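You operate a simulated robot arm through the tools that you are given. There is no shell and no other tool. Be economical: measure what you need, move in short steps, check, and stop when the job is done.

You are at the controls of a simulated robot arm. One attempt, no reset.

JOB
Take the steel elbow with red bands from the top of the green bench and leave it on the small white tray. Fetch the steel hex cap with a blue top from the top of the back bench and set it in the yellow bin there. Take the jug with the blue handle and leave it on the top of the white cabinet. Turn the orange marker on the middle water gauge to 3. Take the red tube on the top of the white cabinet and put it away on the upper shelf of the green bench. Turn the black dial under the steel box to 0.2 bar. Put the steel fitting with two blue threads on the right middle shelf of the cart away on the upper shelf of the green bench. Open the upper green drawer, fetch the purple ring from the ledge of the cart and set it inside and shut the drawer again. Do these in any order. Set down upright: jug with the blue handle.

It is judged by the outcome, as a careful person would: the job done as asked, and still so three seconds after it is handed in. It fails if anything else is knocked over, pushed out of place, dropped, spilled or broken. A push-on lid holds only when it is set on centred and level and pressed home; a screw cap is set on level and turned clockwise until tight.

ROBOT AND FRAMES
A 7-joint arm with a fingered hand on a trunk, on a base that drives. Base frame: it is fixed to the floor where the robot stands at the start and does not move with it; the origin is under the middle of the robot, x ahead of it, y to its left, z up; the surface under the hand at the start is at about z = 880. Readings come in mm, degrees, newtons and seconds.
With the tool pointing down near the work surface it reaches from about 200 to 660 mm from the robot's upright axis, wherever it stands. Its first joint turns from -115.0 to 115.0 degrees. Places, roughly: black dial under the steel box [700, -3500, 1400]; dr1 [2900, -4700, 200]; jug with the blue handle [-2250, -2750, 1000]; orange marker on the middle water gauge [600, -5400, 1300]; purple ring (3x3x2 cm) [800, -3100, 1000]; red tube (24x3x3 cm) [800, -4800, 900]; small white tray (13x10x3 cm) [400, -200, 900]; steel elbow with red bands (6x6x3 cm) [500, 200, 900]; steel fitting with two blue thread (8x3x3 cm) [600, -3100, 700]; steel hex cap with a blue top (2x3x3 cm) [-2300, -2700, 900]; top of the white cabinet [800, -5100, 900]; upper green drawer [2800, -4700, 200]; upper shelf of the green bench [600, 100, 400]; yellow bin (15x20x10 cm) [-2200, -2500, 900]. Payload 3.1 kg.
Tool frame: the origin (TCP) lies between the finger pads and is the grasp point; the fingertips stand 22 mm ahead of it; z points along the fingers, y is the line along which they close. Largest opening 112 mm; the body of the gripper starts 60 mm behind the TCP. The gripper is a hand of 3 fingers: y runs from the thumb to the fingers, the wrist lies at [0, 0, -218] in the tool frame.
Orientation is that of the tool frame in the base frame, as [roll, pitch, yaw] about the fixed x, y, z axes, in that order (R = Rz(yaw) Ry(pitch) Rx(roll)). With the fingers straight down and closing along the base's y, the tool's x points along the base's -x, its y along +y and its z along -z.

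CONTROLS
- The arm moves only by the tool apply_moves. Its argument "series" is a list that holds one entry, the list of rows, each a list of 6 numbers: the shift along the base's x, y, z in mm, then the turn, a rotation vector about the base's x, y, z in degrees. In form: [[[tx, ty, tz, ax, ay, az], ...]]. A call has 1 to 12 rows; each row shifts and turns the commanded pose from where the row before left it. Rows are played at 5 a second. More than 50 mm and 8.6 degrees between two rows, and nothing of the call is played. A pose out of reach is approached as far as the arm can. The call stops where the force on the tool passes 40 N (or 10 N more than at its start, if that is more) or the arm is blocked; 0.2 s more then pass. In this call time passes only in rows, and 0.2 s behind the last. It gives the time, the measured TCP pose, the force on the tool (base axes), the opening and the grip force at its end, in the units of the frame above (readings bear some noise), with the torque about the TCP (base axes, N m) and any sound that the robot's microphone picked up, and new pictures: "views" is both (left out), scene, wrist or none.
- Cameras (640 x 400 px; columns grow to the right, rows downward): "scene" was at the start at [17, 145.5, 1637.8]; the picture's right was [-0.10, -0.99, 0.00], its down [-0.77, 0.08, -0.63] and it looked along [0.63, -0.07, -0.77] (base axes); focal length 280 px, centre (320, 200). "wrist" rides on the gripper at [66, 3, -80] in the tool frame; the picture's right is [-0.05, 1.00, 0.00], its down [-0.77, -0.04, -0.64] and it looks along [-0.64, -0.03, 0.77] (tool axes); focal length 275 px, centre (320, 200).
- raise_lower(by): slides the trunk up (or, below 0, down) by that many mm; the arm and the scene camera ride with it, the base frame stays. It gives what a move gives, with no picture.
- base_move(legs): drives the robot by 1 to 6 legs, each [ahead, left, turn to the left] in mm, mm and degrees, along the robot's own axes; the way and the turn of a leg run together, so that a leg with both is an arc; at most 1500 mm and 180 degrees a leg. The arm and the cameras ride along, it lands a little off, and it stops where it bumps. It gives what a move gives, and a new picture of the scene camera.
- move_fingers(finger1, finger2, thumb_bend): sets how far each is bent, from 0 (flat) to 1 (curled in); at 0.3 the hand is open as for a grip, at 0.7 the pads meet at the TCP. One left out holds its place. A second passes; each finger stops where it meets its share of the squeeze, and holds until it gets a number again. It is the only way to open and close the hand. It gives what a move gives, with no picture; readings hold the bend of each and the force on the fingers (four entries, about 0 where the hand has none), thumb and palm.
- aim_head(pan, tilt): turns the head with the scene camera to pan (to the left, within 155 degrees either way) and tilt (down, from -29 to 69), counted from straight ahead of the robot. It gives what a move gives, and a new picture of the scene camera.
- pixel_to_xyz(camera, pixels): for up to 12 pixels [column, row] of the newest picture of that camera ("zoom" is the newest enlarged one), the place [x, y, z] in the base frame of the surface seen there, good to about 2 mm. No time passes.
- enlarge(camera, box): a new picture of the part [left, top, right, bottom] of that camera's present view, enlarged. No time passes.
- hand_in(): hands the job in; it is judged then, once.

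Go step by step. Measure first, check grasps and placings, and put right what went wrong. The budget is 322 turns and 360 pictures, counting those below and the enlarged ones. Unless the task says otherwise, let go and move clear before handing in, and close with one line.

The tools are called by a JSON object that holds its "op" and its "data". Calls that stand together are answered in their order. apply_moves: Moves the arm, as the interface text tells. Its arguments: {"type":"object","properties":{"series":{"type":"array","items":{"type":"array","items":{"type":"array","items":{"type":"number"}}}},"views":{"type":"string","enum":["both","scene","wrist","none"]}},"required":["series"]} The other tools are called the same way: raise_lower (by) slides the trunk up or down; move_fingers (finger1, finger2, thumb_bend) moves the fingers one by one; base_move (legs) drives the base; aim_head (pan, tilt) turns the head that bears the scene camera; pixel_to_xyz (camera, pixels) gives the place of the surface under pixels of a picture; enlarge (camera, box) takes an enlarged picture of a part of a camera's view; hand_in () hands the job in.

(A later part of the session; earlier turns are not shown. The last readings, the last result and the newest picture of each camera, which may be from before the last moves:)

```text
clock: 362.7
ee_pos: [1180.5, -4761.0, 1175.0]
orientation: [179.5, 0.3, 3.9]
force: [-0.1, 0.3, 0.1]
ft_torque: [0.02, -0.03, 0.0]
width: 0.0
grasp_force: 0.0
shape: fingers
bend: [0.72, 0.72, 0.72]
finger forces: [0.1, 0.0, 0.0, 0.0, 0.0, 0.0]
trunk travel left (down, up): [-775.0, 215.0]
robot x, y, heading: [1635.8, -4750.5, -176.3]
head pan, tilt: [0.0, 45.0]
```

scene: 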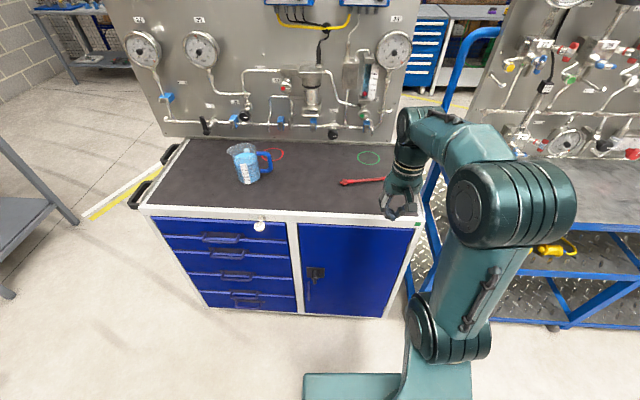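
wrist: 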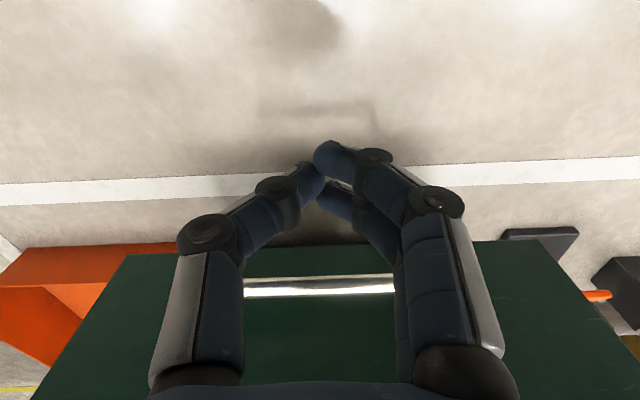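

The tube is at (362,182), and the jug still stands. I'll square up and drive in.

{"op": "base_move", "data": {"legs": [[0, 0, -3.5], [330, 100, 0]]}}

{"op": "move_fingers", "data": {"finger1": 0.42, "finger2": 0.42, "thumb_bend": 0.42}}

{"op": "apply_moves", "data": {"series": [[[0, 0, 0, 0, 0, 0]]], "views": "wrist"}}

```text
clock: 365.3
ee_pos: [860.3, -4834.6, 1177.4]
orientation: [179.5, 0.3, 0.4]
force: [0.2, 0.8, 0.2]
ft_torque: [0.0, -0.03, -0.02]
width: 0.1
grasp_force: 0.0
shape: fingers
bend: [0.72, 0.72, 0.72]
finger forces: [0.1, 0.0, 0.1, 0.0, 0.0, 0.1]
trunk travel left (down, up): [-775.0, 215.0]
robot x, y, heading: [1311.6, -4847.7, -179.7]
head pan, tilt: [0.0, 45.0]
```

scene: 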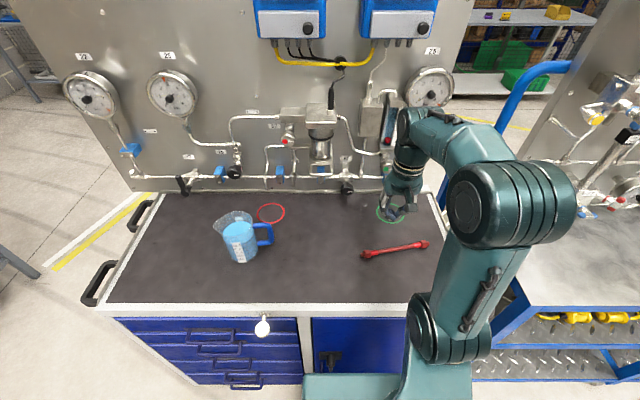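

```text
clock: 366.3
ee_pos: [859.1, -4832.2, 1176.6]
orientation: [179.5, 0.2, 0.4]
force: [0.9, 0.3, -0.2]
ft_torque: [-0.04, -0.01, 0.03]
width: 77.3
grasp_force: 0.1
shape: fingers
bend: [0.42, 0.42, 0.42]
finger forces: [0.0, 0.0, 0.0, 0.0, 0.0, 0.0]
trunk travel left (down, up): [-775.0, 215.0]
robot x, y, heading: [1314.1, -4848.5, -180.0]
head pan, tilt: [0.0, 45.0]
```

```text
clock: 366.7
ee_pos: [859.2, -4833.2, 1176.1]
orientation: [179.4, 0.1, 0.4]
force: [0.3, -0.9, -1.0]
ft_torque: [-0.05, 0.04, 0.01]
width: 77.5
grasp_force: 0.1
shape: fingers
bend: [0.42, 0.42, 0.42]
finger forces: [0.0, 0.1, 0.1, 0.1, 0.1, 0.0]
trunk travel left (down, up): [-775.0, 215.0]
robot x, y, heading: [1309.1, -4852.5, -180.0]
head pan, tilt: [0.0, 45.0]
```

wrist: 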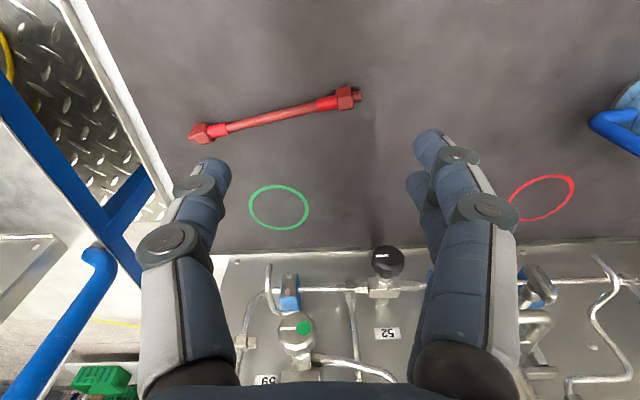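

I'll measure the tube: ends at (200,132) and (355,96), middle at (275,117).

{"op": "pixel_to_xyz", "data": {"camera": "wrist", "pixels": [[205, 132], [220, 130], [250, 123], [275, 117], [300, 111], [328, 103], [350, 97], [275, 122], [275, 112]]}}

{"op": "enlarge", "data": {"camera": "wrist", "box": [170, 60, 390, 170]}}

```text
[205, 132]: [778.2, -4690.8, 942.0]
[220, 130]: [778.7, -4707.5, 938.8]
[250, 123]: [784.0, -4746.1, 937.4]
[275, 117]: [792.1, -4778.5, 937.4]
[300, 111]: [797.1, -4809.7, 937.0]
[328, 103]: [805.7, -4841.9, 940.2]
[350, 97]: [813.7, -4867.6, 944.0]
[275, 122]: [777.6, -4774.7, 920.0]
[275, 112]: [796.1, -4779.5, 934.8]
```

```text
2.91 times, centred on (280, 115) of wrist
```

zoom: 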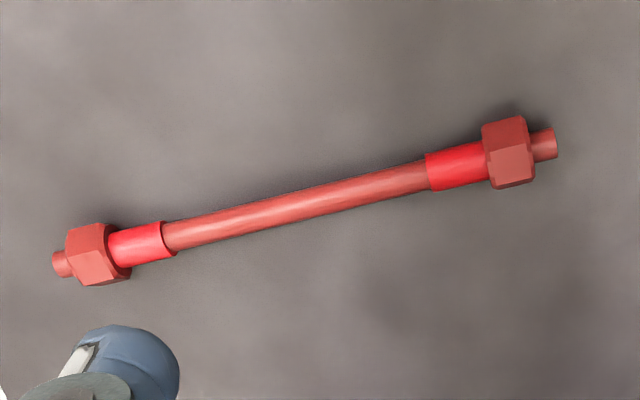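

Tube middle at (791,-4778), top z 937, axis 11.5° off y. I'll yaw -78.5° and move over the middle.

{"op": "apply_moves", "data": {"series": [[[-7, 5.5, -15, 0, 0, -7.85], [-7, 5.5, -15, 0, 0, -7.85], [-7, 5.5, -15, 0, 0, -7.85], [-7, 5.5, -15, 0, 0, -7.85], [-7, 5.5, -15, 0, 0, -7.85], [-7, 5.5, -15, 0, 0, -7.85], [-7, 5.5, -15, 0, 0, -7.85], [-7, 5.5, -15, 0, 0, -7.85], [-6, 5.5, -10, 0, 0, -7.85], [-6, 5.5, -10, 0.5, 0, -7.85]]], "views": "wrist"}}

```text
clock: 368.9
ee_pos: [792.0, -4778.7, 1035.3]
orientation: [179.7, 0.7, -78.3]
force: [0.5, -0.7, -0.3]
ft_torque: [0.0, 0.02, 0.01]
width: 77.3
grasp_force: 0.1
shape: fingers
bend: [0.42, 0.42, 0.42]
finger forces: [0.0, 0.1, 0.1, 0.0, 0.0, 0.1]
trunk travel left (down, up): [-775.0, 215.0]
robot x, y, heading: [1315.2, -4847.0, -180.0]
head pan, tilt: [0.0, 45.0]
```

wrist: 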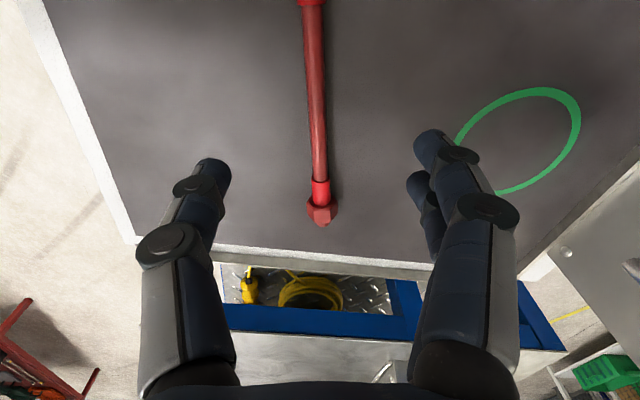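

Tube at column ~316, needing about +2.5 mm in x. I'll descend to z≈948.

{"op": "apply_moves", "data": {"series": [[[2, 0, -35, 0, -0.6, 0], [0, 0, -30, 0, 0, 0], [0, 0, -22, 0, 0, 0]]], "views": "wrist"}}

```text
clock: 369.7
ee_pos: [794.7, -4776.0, 948.1]
orientation: [-179.7, 0.6, -78.2]
force: [0.4, 0.7, -0.2]
ft_torque: [0.02, -0.03, 0.02]
width: 77.6
grasp_force: 0.0
shape: fingers
bend: [0.42, 0.42, 0.42]
finger forces: [0.0, 0.0, 0.1, 0.0, 0.0, 0.0]
trunk travel left (down, up): [-775.0, 215.0]
robot x, y, heading: [1312.7, -4852.2, -179.8]
head pan, tilt: [0.0, 45.0]
```

wrist: 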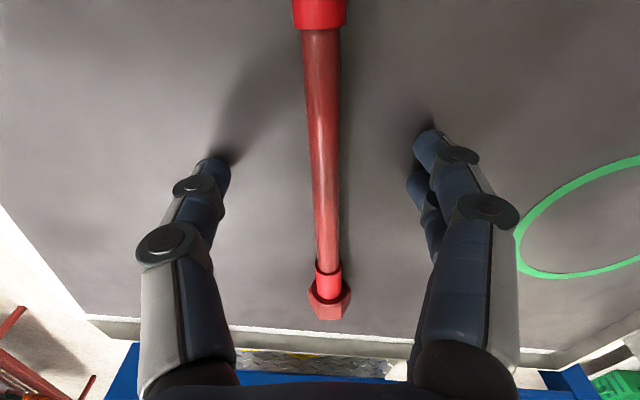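

Aligned. I'll close and lift a little.

{"op": "apply_moves", "data": {"series": [[[0, 0, -2, 0, 0, 0]]], "views": "none"}}

{"op": "move_fingers", "data": {"finger1": 0.76, "finger2": 0.76, "thumb_bend": 0.76}}

{"op": "apply_moves", "data": {"series": [[[0, 0, 10, 0, 0, 0], [0, 0, 30, 0, 0, 0], [0, 0, 40, 0, 0, 0]]], "views": "both"}}

```text
clock: 370.1
ee_pos: [793.1, -4775.6, 947.4]
orientation: [-179.8, 0.6, -77.9]
force: [0.2, 0.5, 0.3]
ft_torque: [0.0, -0.01, -0.02]
width: 77.5
grasp_force: 0.0
shape: fingers
bend: [0.42, 0.42, 0.42]
finger forces: [0.0, 0.0, 0.1, 0.1, 0.0, 0.0]
trunk travel left (down, up): [-775.0, 215.0]
robot x, y, heading: [1312.3, -4847.2, -180.0]
head pan, tilt: [0.0, 45.0]
```

```text
clock: 371.1
ee_pos: [792.6, -4775.4, 948.0]
orientation: [-179.7, 0.6, -78.1]
force: [-0.1, 0.5, -1.5]
ft_torque: [-0.02, 0.0, 0.0]
width: 7.8
grasp_force: 12.2
shape: fingers
bend: [0.73, 0.73, 0.68]
finger forces: [6.0, 6.0, 0.0, 0.0, 11.9, 0.0]
trunk travel left (down, up): [-775.0, 215.0]
robot x, y, heading: [1313.7, -4846.1, -179.7]
head pan, tilt: [0.0, 45.0]
```

```text
clock: 371.9
ee_pos: [793.0, -4777.6, 1029.2]
orientation: [-179.8, 0.6, -78.2]
force: [1.3, 0.1, -1.2]
ft_torque: [-0.04, 0.05, -0.02]
width: 8.0
grasp_force: 12.1
shape: fingers
bend: [0.73, 0.73, 0.68]
finger forces: [6.0, 6.0, 0.0, 0.0, 11.8, 0.1]
trunk travel left (down, up): [-775.0, 215.0]
robot x, y, heading: [1312.1, -4850.3, -179.9]
head pan, tilt: [0.0, 45.0]
```

scene: 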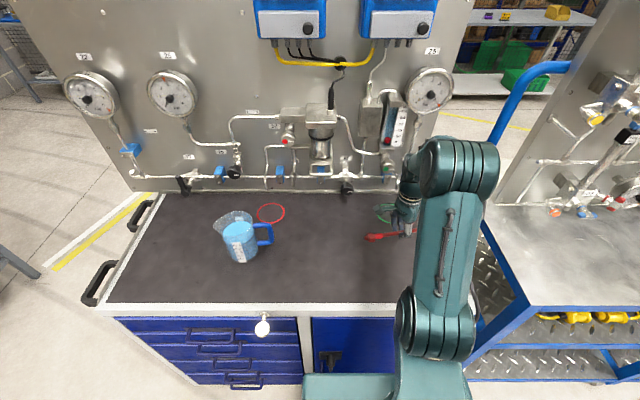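
wrist: 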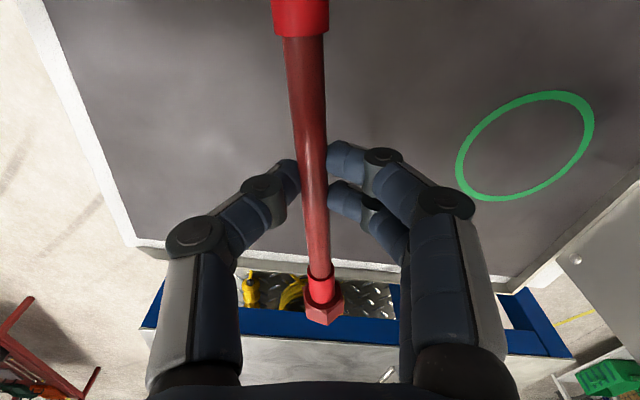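

The tube is held level at 12 N. I'll lift it higher, draw it in, and drive north along x≈1660 toward the green bench.

{"op": "apply_moves", "data": {"series": [[[10, 0, 40, 0, 0, 0], [15, 0, 40, 0, 0, 0], [20, 0, 40, 0, 0, 0], [20, 0, 20, 0, 0, 0], [20, 0, 0, 0, 0, 0]]], "views": "none"}}

{"op": "base_move", "data": {"legs": [[-350, 0, 0], [0, -1200, 0], [0, -1200, 0], [0, -700, 0]]}}

{"op": "aim_head", "data": {"pan": -40, "tilt": 25}}

```text
clock: 373.1
ee_pos: [881.2, -4778.1, 1165.4]
orientation: [-179.7, 0.6, -78.1]
force: [0.5, 0.4, -2.1]
ft_torque: [0.03, 0.05, 0.0]
width: 7.7
grasp_force: 11.5
shape: fingers
bend: [0.73, 0.73, 0.68]
finger forces: [5.9, 5.7, 0.0, 0.0, 11.6, 0.1]
trunk travel left (down, up): [-775.0, 215.0]
robot x, y, heading: [1316.5, -4849.7, -180.0]
head pan, tilt: [0.0, 45.0]
```

```text
clock: 390.2
ee_pos: [1192.9, -1675.3, 1164.5]
orientation: [-179.8, 0.7, -77.6]
force: [-0.1, 0.3, -2.0]
ft_torque: [0.02, -0.01, -0.02]
width: 7.8
grasp_force: 12.2
shape: fingers
bend: [0.73, 0.73, 0.68]
finger forces: [5.9, 5.8, 0.1, 0.0, 11.6, 0.1]
trunk travel left (down, up): [-775.0, 215.0]
robot x, y, heading: [1627.2, -1747.0, -179.5]
head pan, tilt: [0.0, 45.0]
```

scene: 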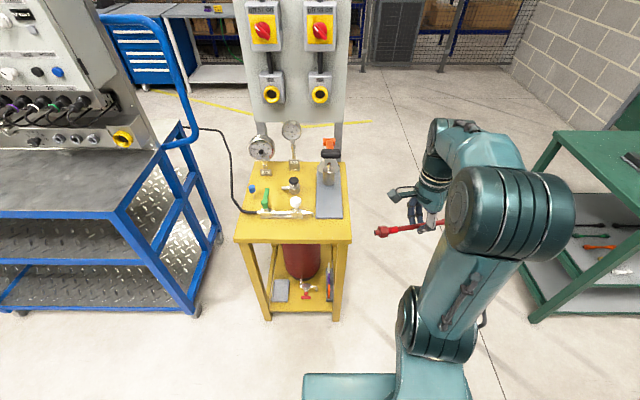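

```text
clock: 391.3
ee_pos: [1194.6, -1676.1, 1165.8]
orientation: [-179.7, 0.6, -77.6]
force: [0.4, 0.6, 0.3]
ft_torque: [0.0, 0.02, -0.02]
width: 7.8
grasp_force: 11.5
shape: fingers
bend: [0.73, 0.73, 0.68]
finger forces: [5.8, 5.7, 0.1, 0.1, 11.6, 0.1]
trunk travel left (down, up): [-775.0, 215.0]
robot x, y, heading: [1629.1, -1744.0, -179.0]
head pan, tilt: [-40.0, 25.0]
```

scene: 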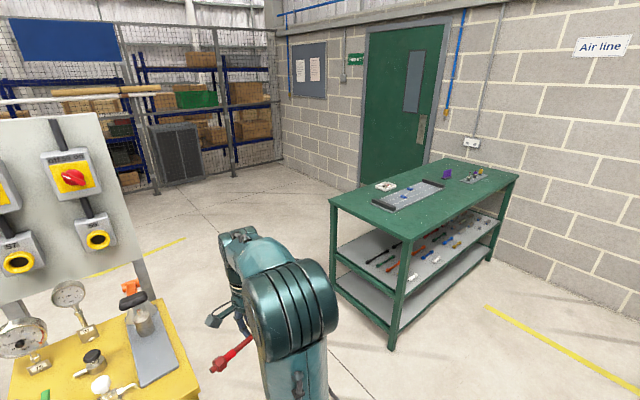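

The green bench's two shelves show from this side, with parts already on the upper one. I'll enlarge and measure.

{"op": "enlarge", "data": {"camera": "scene", "box": [310, 150, 530, 360]}}

{"op": "pixel_to_xyz", "data": {"camera": "scene", "pixels": [[332, 200], [398, 238], [517, 177], [440, 160], [345, 250], [400, 290], [490, 225], [390, 262], [425, 255], [460, 235], [392, 345], [420, 235]]}}

```text
1.90 times, centred on (420, 255) of scene
```

zoom: 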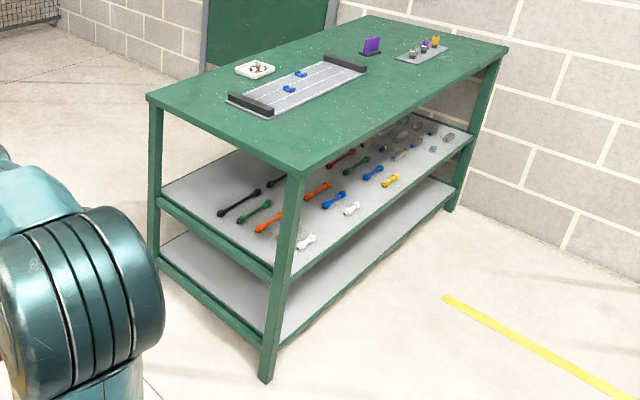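

```text
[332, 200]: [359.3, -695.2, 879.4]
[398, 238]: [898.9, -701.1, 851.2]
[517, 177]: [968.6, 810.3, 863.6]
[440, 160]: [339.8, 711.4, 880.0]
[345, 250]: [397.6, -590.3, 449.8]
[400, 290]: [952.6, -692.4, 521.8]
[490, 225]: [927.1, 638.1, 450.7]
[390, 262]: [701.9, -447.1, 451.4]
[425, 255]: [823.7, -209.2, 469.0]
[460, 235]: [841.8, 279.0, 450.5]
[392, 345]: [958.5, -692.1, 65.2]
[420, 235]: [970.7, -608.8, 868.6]
```

Upper shelf is at z≈450 (x 340–950). I'll drive right along this side to y≈-300 and look at the shelf for a free spot.

{"op": "base_move", "data": {"legs": [[0, -1400, -0.8]]}}

{"op": "aim_head", "data": {"pan": 0, "tilt": 30}}

{"op": "raise_lower", "data": {"by": -250}}

{"op": "aim_head", "data": {"pan": 15, "tilt": 30}}

```text
clock: 398.2
ee_pos: [1157.4, -296.1, 1164.5]
orientation: [-179.8, 0.6, -76.1]
force: [-0.2, 0.0, -2.1]
ft_torque: [-0.03, -0.02, 0.01]
width: 7.8
grasp_force: 11.5
shape: fingers
bend: [0.73, 0.73, 0.68]
finger forces: [5.9, 5.7, 0.0, 0.0, 11.6, 0.0]
trunk travel left (down, up): [-775.0, 215.0]
robot x, y, heading: [1591.3, -348.3, -177.8]
head pan, tilt: [-40.0, 25.0]
```

scene: 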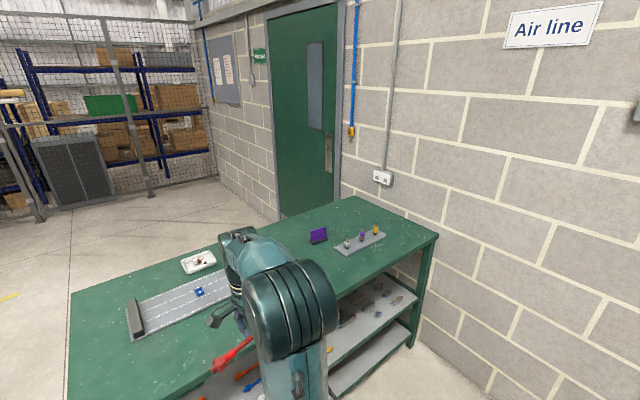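

```text
clock: 399.3
ee_pos: [1157.6, -296.7, 1165.1]
orientation: [-179.7, 0.6, -76.1]
force: [0.3, 0.6, -1.8]
ft_torque: [0.02, 0.03, 0.0]
width: 8.0
grasp_force: 11.7
shape: fingers
bend: [0.73, 0.73, 0.68]
finger forces: [5.9, 5.8, 0.0, 0.1, 11.7, 0.1]
trunk travel left (down, up): [-775.0, 215.0]
robot x, y, heading: [1596.0, -351.3, -177.7]
head pan, tilt: [0.0, 30.0]
```

scene: 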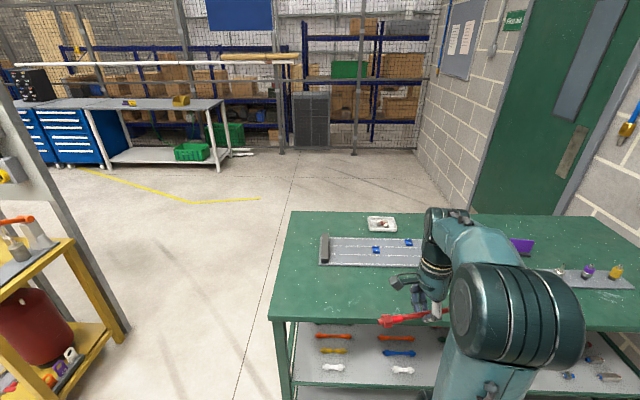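

```text
clock: 401.9
ee_pos: [1157.5, -295.7, 915.1]
orientation: [-179.8, 0.6, -76.1]
force: [-0.2, 0.0, -2.2]
ft_torque: [-0.02, 0.07, 0.0]
width: 7.8
grasp_force: 11.6
shape: fingers
bend: [0.73, 0.73, 0.68]
finger forces: [5.9, 5.7, 0.0, 0.0, 11.6, 0.0]
trunk travel left (down, up): [-525.0, 465.0]
robot x, y, heading: [1593.4, -352.5, -177.9]
head pan, tilt: [0.0, 30.0]
```

```text
clock: 402.7
ee_pos: [1157.8, -295.5, 915.1]
orientation: [-179.8, 0.5, -76.1]
force: [0.5, 0.6, -1.8]
ft_torque: [-0.01, -0.05, -0.01]
width: 7.8
grasp_force: 11.6
shape: fingers
bend: [0.73, 0.73, 0.68]
finger forces: [5.9, 5.9, 0.0, 0.0, 11.5, 0.1]
trunk travel left (down, up): [-525.0, 465.0]
robot x, y, heading: [1594.1, -350.0, -177.7]
head pan, tilt: [15.0, 30.0]
```

scene: 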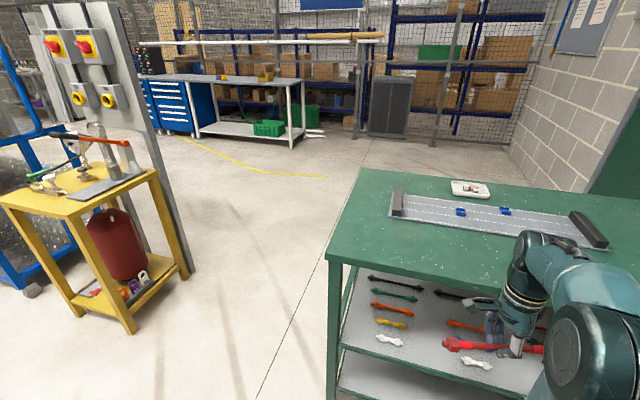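

Rows of tubes by colour are visible on the shelf. I'll lower the camera further for a full view of it.

{"op": "raise_lower", "data": {"by": -330}}

{"op": "aim_head", "data": {"pan": 0, "tilt": 35}}

{"op": "enlarge", "data": {"camera": "scene", "box": [240, 120, 640, 370]}}

```text
clock: 405.9
ee_pos: [1158.1, -296.2, 585.1]
orientation: [-179.8, 0.6, -76.1]
force: [0.0, 0.7, -0.6]
ft_torque: [-0.02, 0.02, -0.05]
width: 7.9
grasp_force: 11.9
shape: fingers
bend: [0.73, 0.73, 0.68]
finger forces: [5.8, 5.9, 0.1, 0.0, 11.6, 0.0]
trunk travel left (down, up): [-195.0, 795.0]
robot x, y, heading: [1593.5, -352.5, -177.5]
head pan, tilt: [15.0, 30.0]
```

```text
clock: 406.7
ee_pos: [1158.2, -295.9, 584.2]
orientation: [-179.8, 0.7, -76.1]
force: [0.1, -0.1, -1.4]
ft_torque: [-0.02, -0.03, -0.01]
width: 7.6
grasp_force: 12.1
shape: fingers
bend: [0.73, 0.73, 0.68]
finger forces: [5.9, 5.8, 0.0, 0.1, 11.5, 0.0]
trunk travel left (down, up): [-195.0, 795.0]
robot x, y, heading: [1597.6, -354.6, -178.0]
head pan, tilt: [0.0, 35.0]
```

scene: 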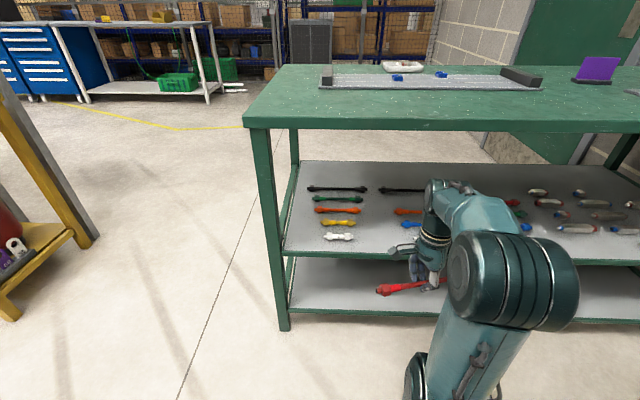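

```text
1.60 times, centred on (440, 245) of scene
```

zoom: 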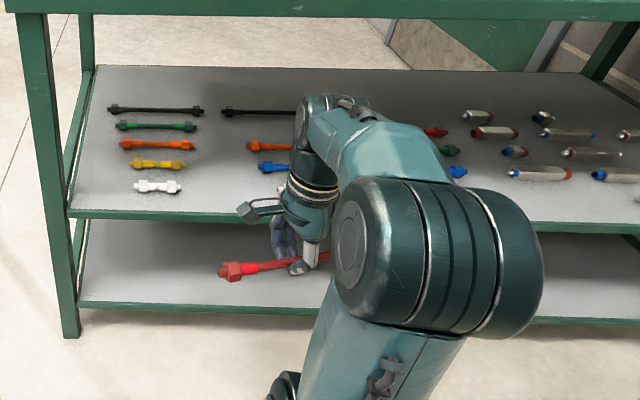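

Parts look sorted into columns by length. To see the whole layout past the arm, I'll shift right 600 mm and pan left.

{"op": "base_move", "data": {"legs": [[-150, -550, -2]]}}

{"op": "aim_head", "data": {"pan": 22, "tilt": 33}}

{"op": "enlarge", "data": {"camera": "scene", "box": [150, 120, 520, 350]}}

```text
clock: 409.9
ee_pos: [1301.5, 274.7, 585.4]
orientation: [-179.8, 0.5, -79.0]
force: [-0.4, 0.2, -1.2]
ft_torque: [0.01, 0.01, -0.03]
width: 7.6
grasp_force: 11.6
shape: fingers
bend: [0.73, 0.73, 0.68]
finger forces: [5.8, 5.9, 0.1, 0.0, 11.6, 0.0]
trunk travel left (down, up): [-195.0, 795.0]
robot x, y, heading: [1731.4, 197.9, 179.0]
head pan, tilt: [0.0, 35.0]
```

scene: 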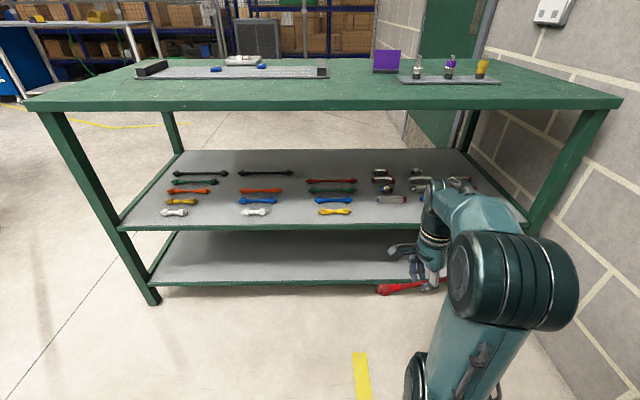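

```text
clock: 410.8
ee_pos: [1301.2, 273.0, 584.9]
orientation: [-179.8, 0.5, -79.0]
force: [0.3, -0.8, -1.4]
ft_torque: [-0.01, -0.01, 0.02]
width: 7.8
grasp_force: 12.0
shape: fingers
bend: [0.73, 0.73, 0.68]
finger forces: [5.8, 5.9, 0.0, 0.0, 11.6, 0.1]
trunk travel left (down, up): [-195.0, 795.0]
robot x, y, heading: [1736.7, 196.3, 179.1]
head pan, tilt: [22.0, 33.0]
```

scene: 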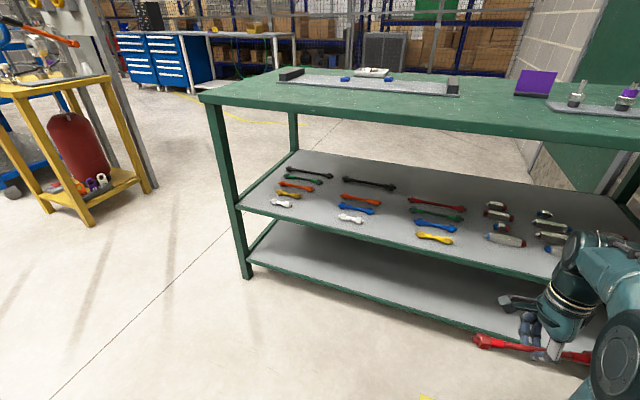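

```text
1.73 times, centred on (335, 235) of scene
```

zoom: 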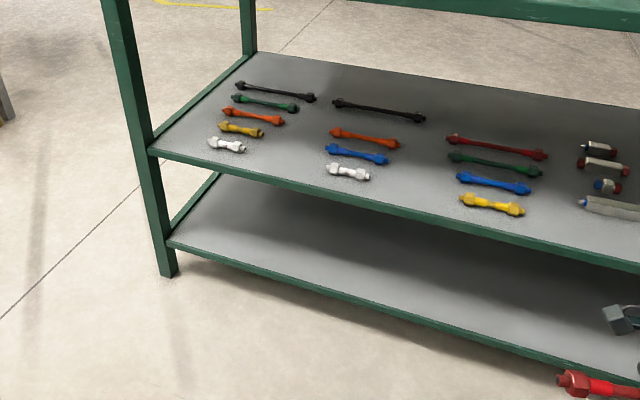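

I'll measure the rows on the shelf to find the free margin on each side.

{"op": "pixel_to_xyz", "data": {"camera": "zoom", "pixels": [[275, 92], [378, 110], [365, 140], [348, 172], [228, 146], [495, 148], [492, 205], [600, 150], [230, 75], [400, 195], [265, 55], [370, 124]]}}

```text
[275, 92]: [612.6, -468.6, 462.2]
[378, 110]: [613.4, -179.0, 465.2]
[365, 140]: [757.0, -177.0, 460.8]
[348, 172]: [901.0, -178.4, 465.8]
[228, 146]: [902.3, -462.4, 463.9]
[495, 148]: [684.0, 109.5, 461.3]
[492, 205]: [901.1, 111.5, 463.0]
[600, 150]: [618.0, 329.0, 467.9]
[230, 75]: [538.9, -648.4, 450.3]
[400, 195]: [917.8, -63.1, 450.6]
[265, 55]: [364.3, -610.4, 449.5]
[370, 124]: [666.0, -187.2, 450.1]
```

The grid (72 mm pitch) leaves a wide free strip at x 340–590 on the bench's other side, so I'll place from there. First I'll check the arm's height profile in this pose.

{"op": "aim_head", "data": {"pan": -10, "tilt": 40}}

{"op": "pixel_to_xyz", "data": {"camera": "scene", "pixels": [[480, 110], [500, 120], [520, 130], [540, 150], [560, 170], [600, 190], [620, 230], [590, 160], [460, 130], [480, 160]]}}

```text
clock: 411.8
ee_pos: [1300.6, 274.4, 585.4]
orientation: [-179.8, 0.6, -78.9]
force: [0.2, 0.5, -1.6]
ft_torque: [0.02, -0.01, -0.01]
width: 8.0
grasp_force: 11.2
shape: fingers
bend: [0.73, 0.73, 0.68]
finger forces: [5.8, 5.7, 0.1, 0.0, 11.6, 0.1]
trunk travel left (down, up): [-195.0, 795.0]
robot x, y, heading: [1733.5, 195.8, 179.2]
head pan, tilt: [-10.0, 40.0]
```

scene: 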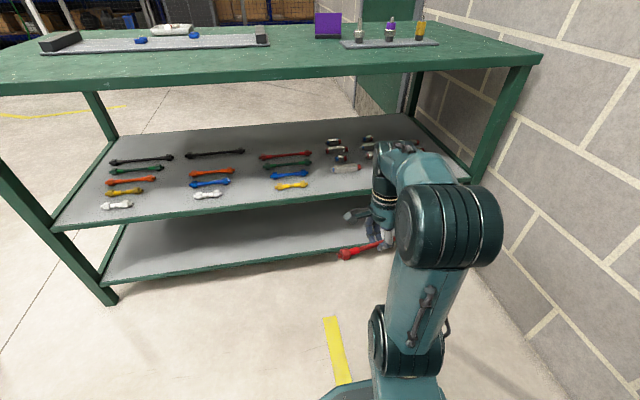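

```text
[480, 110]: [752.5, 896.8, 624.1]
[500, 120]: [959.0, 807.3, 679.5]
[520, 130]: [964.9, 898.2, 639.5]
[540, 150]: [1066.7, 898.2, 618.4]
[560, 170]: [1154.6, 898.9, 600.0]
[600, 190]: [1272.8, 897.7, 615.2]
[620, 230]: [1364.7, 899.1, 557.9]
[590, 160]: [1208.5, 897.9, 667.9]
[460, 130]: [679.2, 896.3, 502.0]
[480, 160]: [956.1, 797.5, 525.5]
```

Measure points on the arm itself in this picture.

{"op": "pixel_to_xyz", "data": {"camera": "scene", "pixels": [[385, 150], [400, 148], [420, 160], [440, 165], [400, 200], [450, 190], [470, 210], [440, 230], [410, 290], [410, 330], [385, 190], [470, 190]]}}

```text
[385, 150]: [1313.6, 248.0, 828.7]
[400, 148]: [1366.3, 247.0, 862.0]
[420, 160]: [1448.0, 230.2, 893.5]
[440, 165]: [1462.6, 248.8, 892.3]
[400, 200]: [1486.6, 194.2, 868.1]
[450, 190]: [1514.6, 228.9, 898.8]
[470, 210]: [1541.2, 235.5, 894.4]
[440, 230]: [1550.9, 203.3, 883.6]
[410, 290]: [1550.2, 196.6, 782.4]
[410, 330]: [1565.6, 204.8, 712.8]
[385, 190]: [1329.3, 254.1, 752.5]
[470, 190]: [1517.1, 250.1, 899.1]
```

In this low-elbow pose the arm tops out about 314 mm above the TCP, so it fits under the bench top (≈845). I'll use the empty slot at (684,-179): line up the base, pre-extend the arm outside and check heights.

{"op": "base_move", "data": {"legs": [[0, 375, 0.9]]}}

{"op": "apply_moves", "data": {"series": [[[-20, -13, 0, 0, 0, -2], [-20, -13, 0, 0, 0, -2], [-20, -13, 0, 0, 0, -2], [-20, -13, 0, 0, 0, -2], [-20, -13, 0, 0, 0, -2], [-20, -12, 0, 0, 0, -1], [-20, 0, 0, 0, 0, 0]]], "views": "scene"}}

```text
clock: 414.1
ee_pos: [1297.9, -111.6, 584.0]
orientation: [-179.8, 0.6, -78.0]
force: [0.1, 0.0, -1.5]
ft_torque: [0.01, -0.01, 0.0]
width: 7.6
grasp_force: 11.5
shape: fingers
bend: [0.73, 0.73, 0.68]
finger forces: [5.8, 5.8, 0.1, 0.1, 11.6, 0.0]
trunk travel left (down, up): [-195.0, 795.0]
robot x, y, heading: [1733.5, -179.3, -179.9]
head pan, tilt: [-10.0, 40.0]
```

scene: 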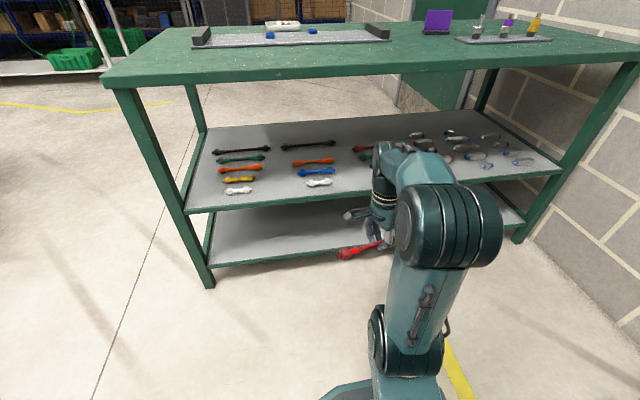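

```text
clock: 415.8
ee_pos: [1156.5, -188.0, 584.4]
orientation: [-179.7, 0.5, -89.1]
force: [-0.8, 0.0, -0.4]
ft_torque: [-0.03, -0.01, -0.01]
width: 8.0
grasp_force: 11.4
shape: fingers
bend: [0.73, 0.73, 0.68]
finger forces: [5.8, 5.9, 0.0, 0.1, 11.4, 0.0]
trunk travel left (down, up): [-195.0, 795.0]
robot x, y, heading: [1734.7, -177.2, -179.8]
head pan, tilt: [-10.0, 40.0]
```

scene: 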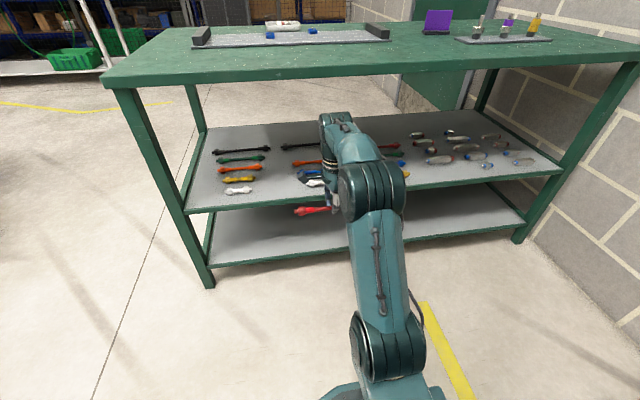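

Extended to 577 mm ahead. I'll lower the trunk 72 mm and measure arm heights and the bench-top underside.

{"op": "raise_lower", "data": {"by": -72}}

{"op": "aim_head", "data": {"pan": -5, "tilt": 35}}

{"op": "pixel_to_xyz", "data": {"camera": "scene", "pixels": [[330, 100], [340, 110], [350, 120], [360, 140], [370, 160], [375, 180], [375, 210], [250, 78], [450, 75], [330, 145]]}}

```text
clock: 416.9
ee_pos: [1157.8, -187.3, 512.1]
orientation: [-179.9, 0.5, -88.9]
force: [-0.3, 0.4, -1.7]
ft_torque: [-0.02, -0.03, 0.01]
width: 7.7
grasp_force: 10.9
shape: fingers
bend: [0.73, 0.73, 0.68]
finger forces: [5.7, 5.8, 0.0, 0.1, 11.4, 0.0]
trunk travel left (down, up): [-123.0, 867.0]
robot x, y, heading: [1728.8, -178.0, -179.6]
head pan, tilt: [-10.0, 40.0]
```

```text
clock: 417.5
ee_pos: [1157.7, -187.9, 512.7]
orientation: [-179.6, 0.6, -89.0]
force: [-0.1, 0.1, -1.6]
ft_torque: [-0.02, 0.0, 0.02]
width: 7.8
grasp_force: 11.6
shape: fingers
bend: [0.73, 0.73, 0.68]
finger forces: [5.8, 5.8, 0.0, 0.0, 11.3, 0.0]
trunk travel left (down, up): [-123.0, 867.0]
robot x, y, heading: [1731.1, -180.5, -179.5]
head pan, tilt: [-5.0, 35.0]
```

scene: 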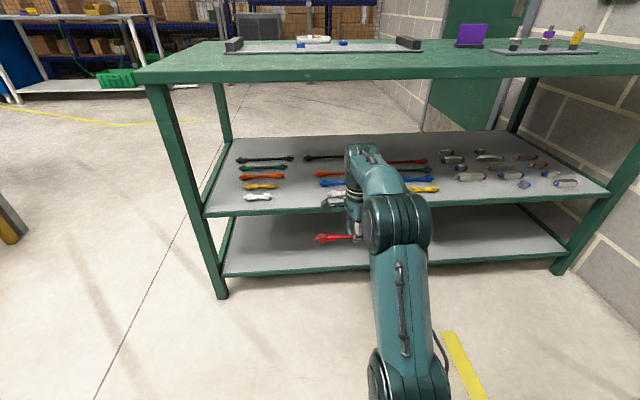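

```text
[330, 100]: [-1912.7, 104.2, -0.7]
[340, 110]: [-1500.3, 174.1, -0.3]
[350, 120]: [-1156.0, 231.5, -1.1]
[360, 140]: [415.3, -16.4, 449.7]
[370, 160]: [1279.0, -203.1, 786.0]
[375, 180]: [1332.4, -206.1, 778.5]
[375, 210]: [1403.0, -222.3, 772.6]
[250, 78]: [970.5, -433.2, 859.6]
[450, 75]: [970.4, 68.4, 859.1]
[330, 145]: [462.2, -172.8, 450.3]
```

Arm top is 786 vs bench underside ~850, which is fine. I'll raise TCP 6 mm, align y, then drive in 250 mm.

{"op": "apply_moves", "data": {"series": [[[0, 8, 6, 0, 0, -1]]], "views": "none"}}

{"op": "base_move", "data": {"legs": [[250, 0, -0.4]]}}

{"op": "apply_moves", "data": {"series": [[[0, 0, 0, 0, 0, 0]]], "views": "wrist"}}

```text
clock: 417.9
ee_pos: [1158.2, -180.4, 517.1]
orientation: [-179.9, 0.6, -90.0]
force: [0.1, 0.2, -1.9]
ft_torque: [0.03, 0.0, 0.02]
width: 7.6
grasp_force: 11.0
shape: fingers
bend: [0.73, 0.73, 0.68]
finger forces: [5.8, 5.8, 0.0, 0.0, 11.3, 0.1]
trunk travel left (down, up): [-123.0, 867.0]
robot x, y, heading: [1733.0, -181.8, -179.7]
head pan, tilt: [-5.0, 35.0]
```

```text
clock: 419.7
ee_pos: [906.5, -176.1, 517.7]
orientation: [-179.8, 0.6, -90.4]
force: [-0.3, -0.2, -1.8]
ft_torque: [0.0, 0.0, -0.01]
width: 7.8
grasp_force: 11.4
shape: fingers
bend: [0.73, 0.73, 0.68]
finger forces: [5.7, 5.9, 0.0, 0.1, 11.4, 0.1]
trunk travel left (down, up): [-123.0, 867.0]
robot x, y, heading: [1480.3, -181.3, 179.8]
head pan, tilt: [-5.0, 35.0]
```

scene: 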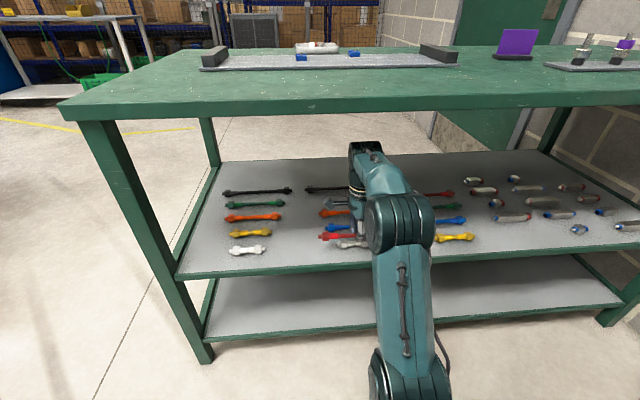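

```text
clock: 420.1
ee_pos: [906.1, -176.2, 518.5]
orientation: [-179.9, 0.6, -90.4]
force: [-0.2, -0.1, -0.8]
ft_torque: [-0.04, 0.0, 0.02]
width: 7.8
grasp_force: 11.2
shape: fingers
bend: [0.73, 0.73, 0.68]
finger forces: [5.7, 5.8, 0.0, 0.0, 11.4, 0.0]
trunk travel left (down, up): [-123.0, 867.0]
robot x, y, heading: [1478.5, -179.8, 179.9]
head pan, tilt: [-5.0, 35.0]
```

wrist: 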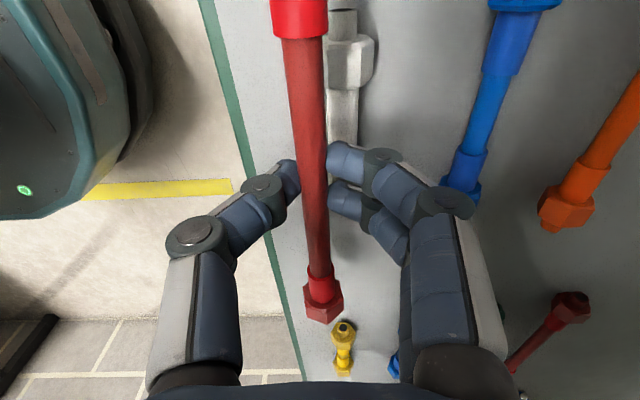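

Clear so far. I'll check the heights of items ahead, then drive in the remaining ~222 mm.

{"op": "pixel_to_xyz", "data": {"camera": "wrist", "pixels": [[345, 60], [465, 180], [565, 205], [515, 50], [570, 300], [320, 300], [300, 30]]}}

{"op": "base_move", "data": {"legs": [[222, 0, 0]]}}

{"op": "apply_moves", "data": {"series": [[[0, 0, 0, 0, 0, 0]]], "views": "wrist"}}

```text
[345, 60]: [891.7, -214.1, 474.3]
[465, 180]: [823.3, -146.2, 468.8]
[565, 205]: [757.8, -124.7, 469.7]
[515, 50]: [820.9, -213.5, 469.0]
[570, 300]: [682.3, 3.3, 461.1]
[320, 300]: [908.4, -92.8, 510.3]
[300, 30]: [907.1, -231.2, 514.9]
```

```text
clock: 421.8
ee_pos: [688.2, -180.8, 518.4]
orientation: [-179.8, 0.6, -90.0]
force: [-0.3, -0.6, -1.4]
ft_torque: [0.0, 0.0, -0.01]
width: 7.5
grasp_force: 11.6
shape: fingers
bend: [0.73, 0.73, 0.68]
finger forces: [5.7, 5.8, 0.0, 0.1, 11.3, 0.0]
trunk travel left (down, up): [-123.0, 867.0]
robot x, y, heading: [1261.1, -183.9, -179.7]
head pan, tilt: [-5.0, 35.0]
```

scene: 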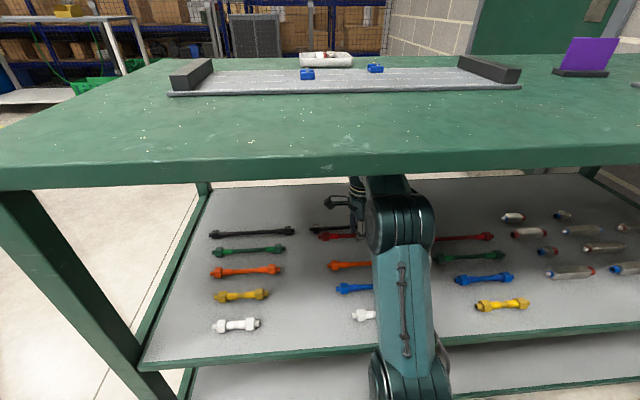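

```text
clock: 422.2
ee_pos: [688.6, -180.9, 517.6]
orientation: [-179.9, 0.6, -90.1]
force: [0.2, 0.5, -1.2]
ft_torque: [-0.05, -0.01, 0.02]
width: 7.7
grasp_force: 11.4
shape: fingers
bend: [0.73, 0.73, 0.68]
finger forces: [5.7, 5.7, 0.0, 0.0, 11.4, 0.1]
trunk travel left (down, up): [-123.0, 867.0]
robot x, y, heading: [1263.9, -179.0, -180.0]
head pan, tilt: [-5.0, 35.0]
```

wrist: 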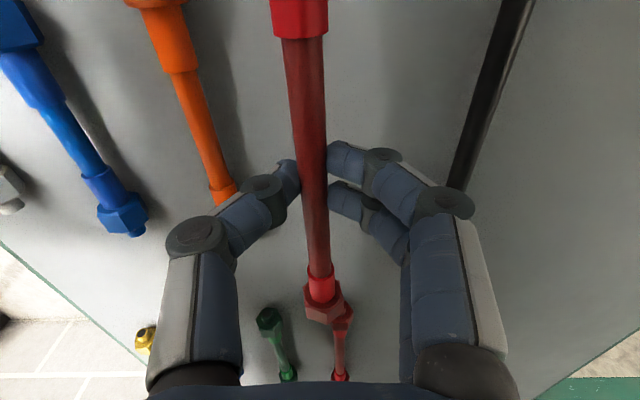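

The held tube sits over the slot between black and orange. I'll shift -4 mm and lower to z≈479.

{"op": "apply_moves", "data": {"series": [[[-4, 0, -15, 0, 0, 0], [0, 0, -15, 0, 0, 0], [0, 0, -7, 0, 0, 0]]], "views": "wrist"}}

```text
clock: 423.0
ee_pos: [683.1, -181.8, 481.2]
orientation: [-179.6, 0.7, -90.1]
force: [0.5, 0.0, -0.4]
ft_torque: [-0.04, -0.01, -0.02]
width: 7.7
grasp_force: 11.1
shape: fingers
bend: [0.73, 0.73, 0.68]
finger forces: [5.7, 5.8, 0.1, 0.0, 11.4, 0.1]
trunk travel left (down, up): [-123.0, 867.0]
robot x, y, heading: [1260.0, -182.0, -179.5]
head pan, tilt: [-5.0, 35.0]
```

wrist: 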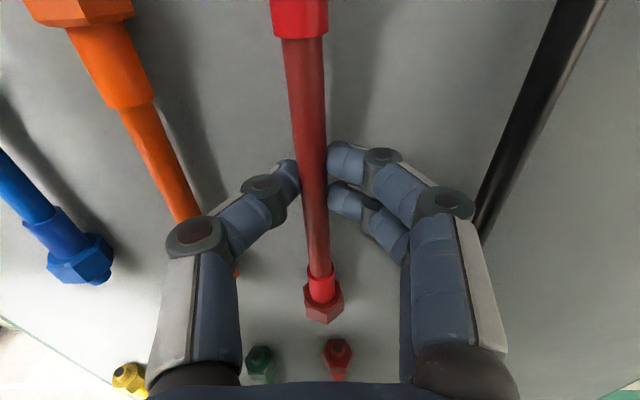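

A few mm more to touch down, then I'll open slightly.

{"op": "apply_moves", "data": {"series": [[[0, 0, -2, 0, 0, 0], [0, 0, -1, 0, 0, 0]]], "views": "none"}}

{"op": "move_fingers", "data": {"finger1": 0.64, "finger2": 0.64, "thumb_bend": 0.6}}

{"op": "apply_moves", "data": {"series": [[[0, 0, 1, 0, 0, 0]]], "views": "wrist"}}

```text
clock: 423.6
ee_pos: [684.7, -181.5, 476.7]
orientation: [-179.8, 0.6, -90.0]
force: [-0.3, 0.1, -0.8]
ft_torque: [-0.01, 0.03, 0.01]
width: 7.7
grasp_force: 10.8
shape: fingers
bend: [0.73, 0.73, 0.68]
finger forces: [5.7, 5.7, 0.0, 0.1, 11.4, 0.1]
trunk travel left (down, up): [-123.0, 867.0]
robot x, y, heading: [1259.9, -182.9, -179.8]
head pan, tilt: [-5.0, 35.0]
```

```text
clock: 424.6
ee_pos: [683.7, -180.3, 477.6]
orientation: [-179.9, 0.6, -90.1]
force: [0.2, 0.2, 0.6]
ft_torque: [-0.03, 0.01, -0.01]
width: 21.1
grasp_force: 0.0
shape: fingers
bend: [0.64, 0.64, 0.6]
finger forces: [0.1, 0.0, 0.0, 0.0, 0.1, 0.0]
trunk travel left (down, up): [-123.0, 867.0]
robot x, y, heading: [1262.3, -179.7, -179.4]
head pan, tilt: [-5.0, 35.0]
```

```text
clock: 425.0
ee_pos: [683.5, -181.9, 480.0]
orientation: [-179.9, 0.6, -89.9]
force: [-0.2, -0.2, -1.1]
ft_torque: [-0.02, 0.0, -0.02]
width: 21.4
grasp_force: 0.1
shape: fingers
bend: [0.64, 0.64, 0.6]
finger forces: [0.0, 0.0, 0.1, 0.0, 0.1, 0.0]
trunk travel left (down, up): [-123.0, 867.0]
robot x, y, heading: [1266.0, -179.4, -179.6]
head pan, tilt: [-5.0, 35.0]
```

wrist: 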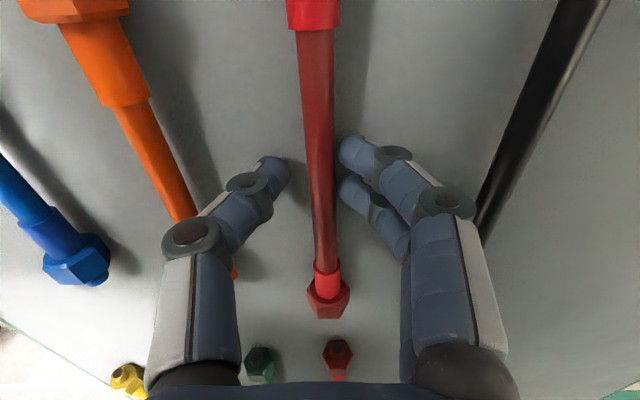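

The tube rests on the shelf free of the fingers. I'll rise 40 mm and back out.

{"op": "apply_moves", "data": {"series": [[[0, 0, 15, 0, 0, 0], [0, 0, 25, 0, 0, 0]]], "views": "wrist"}}

{"op": "base_move", "data": {"legs": [[-480, 0, 0]]}}

{"op": "enlarge", "data": {"camera": "scene", "box": [180, 130, 500, 280]}}

```text
clock: 425.6
ee_pos: [682.6, -179.1, 520.9]
orientation: [-179.8, 0.6, -89.9]
force: [-0.8, -0.9, 0.0]
ft_torque: [-0.02, -0.01, 0.03]
width: 21.4
grasp_force: 0.1
shape: fingers
bend: [0.64, 0.64, 0.6]
finger forces: [0.0, 0.0, 0.1, 0.1, 0.1, 0.0]
trunk travel left (down, up): [-123.0, 867.0]
robot x, y, heading: [1262.1, -183.0, -179.9]
head pan, tilt: [-5.0, 35.0]
```

wrist: 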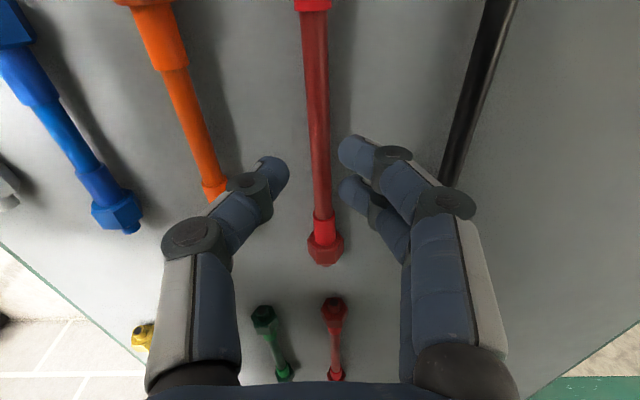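

```text
clock: 428.5
ee_pos: [1162.7, -175.5, 519.7]
orientation: [-179.8, 0.6, -90.4]
force: [1.0, 0.3, 0.3]
ft_torque: [0.04, 0.01, 0.01]
width: 21.2
grasp_force: 0.1
shape: fingers
bend: [0.64, 0.64, 0.6]
finger forces: [0.0, 0.0, 0.0, 0.0, 0.0, 0.0]
trunk travel left (down, up): [-123.0, 867.0]
robot x, y, heading: [1743.9, -175.7, 179.9]
head pan, tilt: [-5.0, 35.0]
```

scene: 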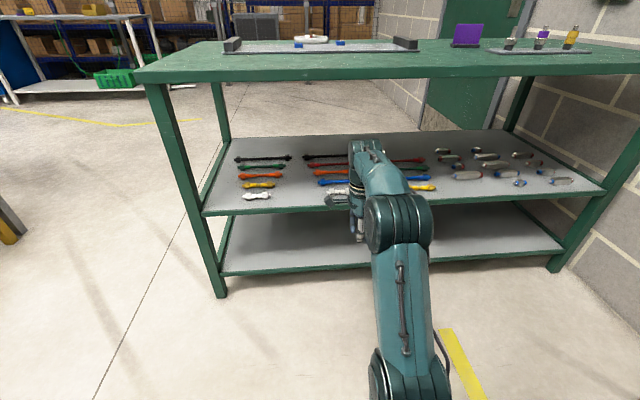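

```text
2.00 times, centred on (340, 205) of scene
```

zoom: 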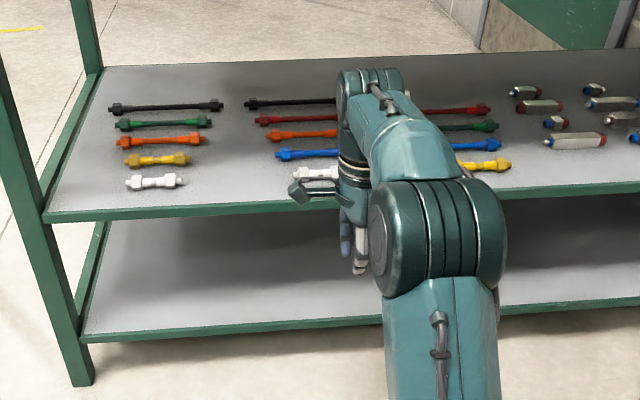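

The red tube sits in line with the others. While here, I'll view the fittings area for a free slot.

{"op": "aim_head", "data": {"pan": -22, "tilt": 35}}

{"op": "enlarge", "data": {"camera": "scene", "box": [240, 110, 520, 240]}}

```text
clock: 429.3
ee_pos: [1163.3, -176.2, 520.1]
orientation: [-179.7, 0.6, -90.3]
force: [0.1, 0.1, 0.0]
ft_torque: [0.01, 0.02, 0.01]
width: 21.5
grasp_force: 0.1
shape: fingers
bend: [0.64, 0.64, 0.6]
finger forces: [0.0, 0.0, 0.1, 0.0, 0.0, 0.1]
trunk travel left (down, up): [-123.0, 867.0]
robot x, y, heading: [1744.6, -181.4, 180.2]
head pan, tilt: [-22.0, 35.0]
```

scene: 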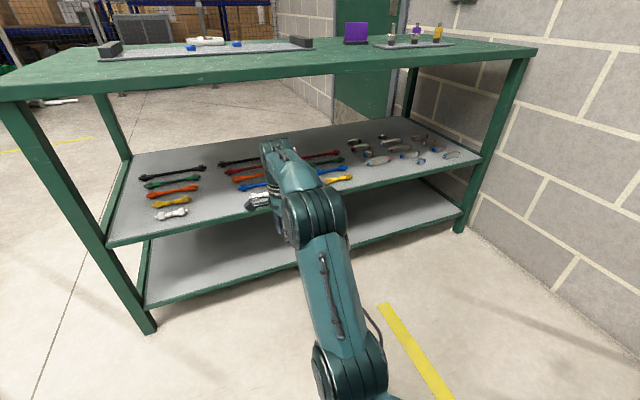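

```text
2.29 times, centred on (380, 175) of scene
```

zoom: 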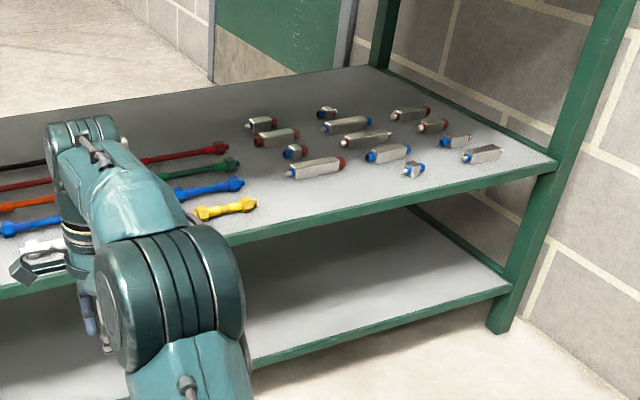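

I'll measure the fittings' centres to find an empty grid position.

{"op": "pixel_to_xyz", "data": {"camera": "zoom", "pixels": [[260, 124], [276, 138], [295, 152], [316, 168], [327, 112], [346, 125], [366, 140], [388, 154], [413, 170], [410, 115], [432, 126], [455, 142]]}}

{"op": "pixel_to_xyz", "data": {"camera": "zoom", "pixels": [[482, 154], [370, 170], [350, 185], [500, 170], [440, 190], [300, 110], [380, 95], [340, 185]]}}

```text
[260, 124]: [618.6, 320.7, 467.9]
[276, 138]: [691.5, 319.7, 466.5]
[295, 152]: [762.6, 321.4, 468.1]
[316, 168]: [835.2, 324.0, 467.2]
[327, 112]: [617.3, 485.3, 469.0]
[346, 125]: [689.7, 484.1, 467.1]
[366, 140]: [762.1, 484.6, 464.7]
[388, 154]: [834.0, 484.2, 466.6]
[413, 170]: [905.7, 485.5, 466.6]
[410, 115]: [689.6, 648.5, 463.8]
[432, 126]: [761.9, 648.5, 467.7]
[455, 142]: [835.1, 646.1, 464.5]
```

```text
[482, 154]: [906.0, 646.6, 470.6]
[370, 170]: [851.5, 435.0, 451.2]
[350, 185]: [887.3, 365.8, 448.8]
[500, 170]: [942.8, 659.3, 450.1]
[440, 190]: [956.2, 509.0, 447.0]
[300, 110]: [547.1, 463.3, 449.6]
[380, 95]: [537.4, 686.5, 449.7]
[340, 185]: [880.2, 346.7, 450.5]
```

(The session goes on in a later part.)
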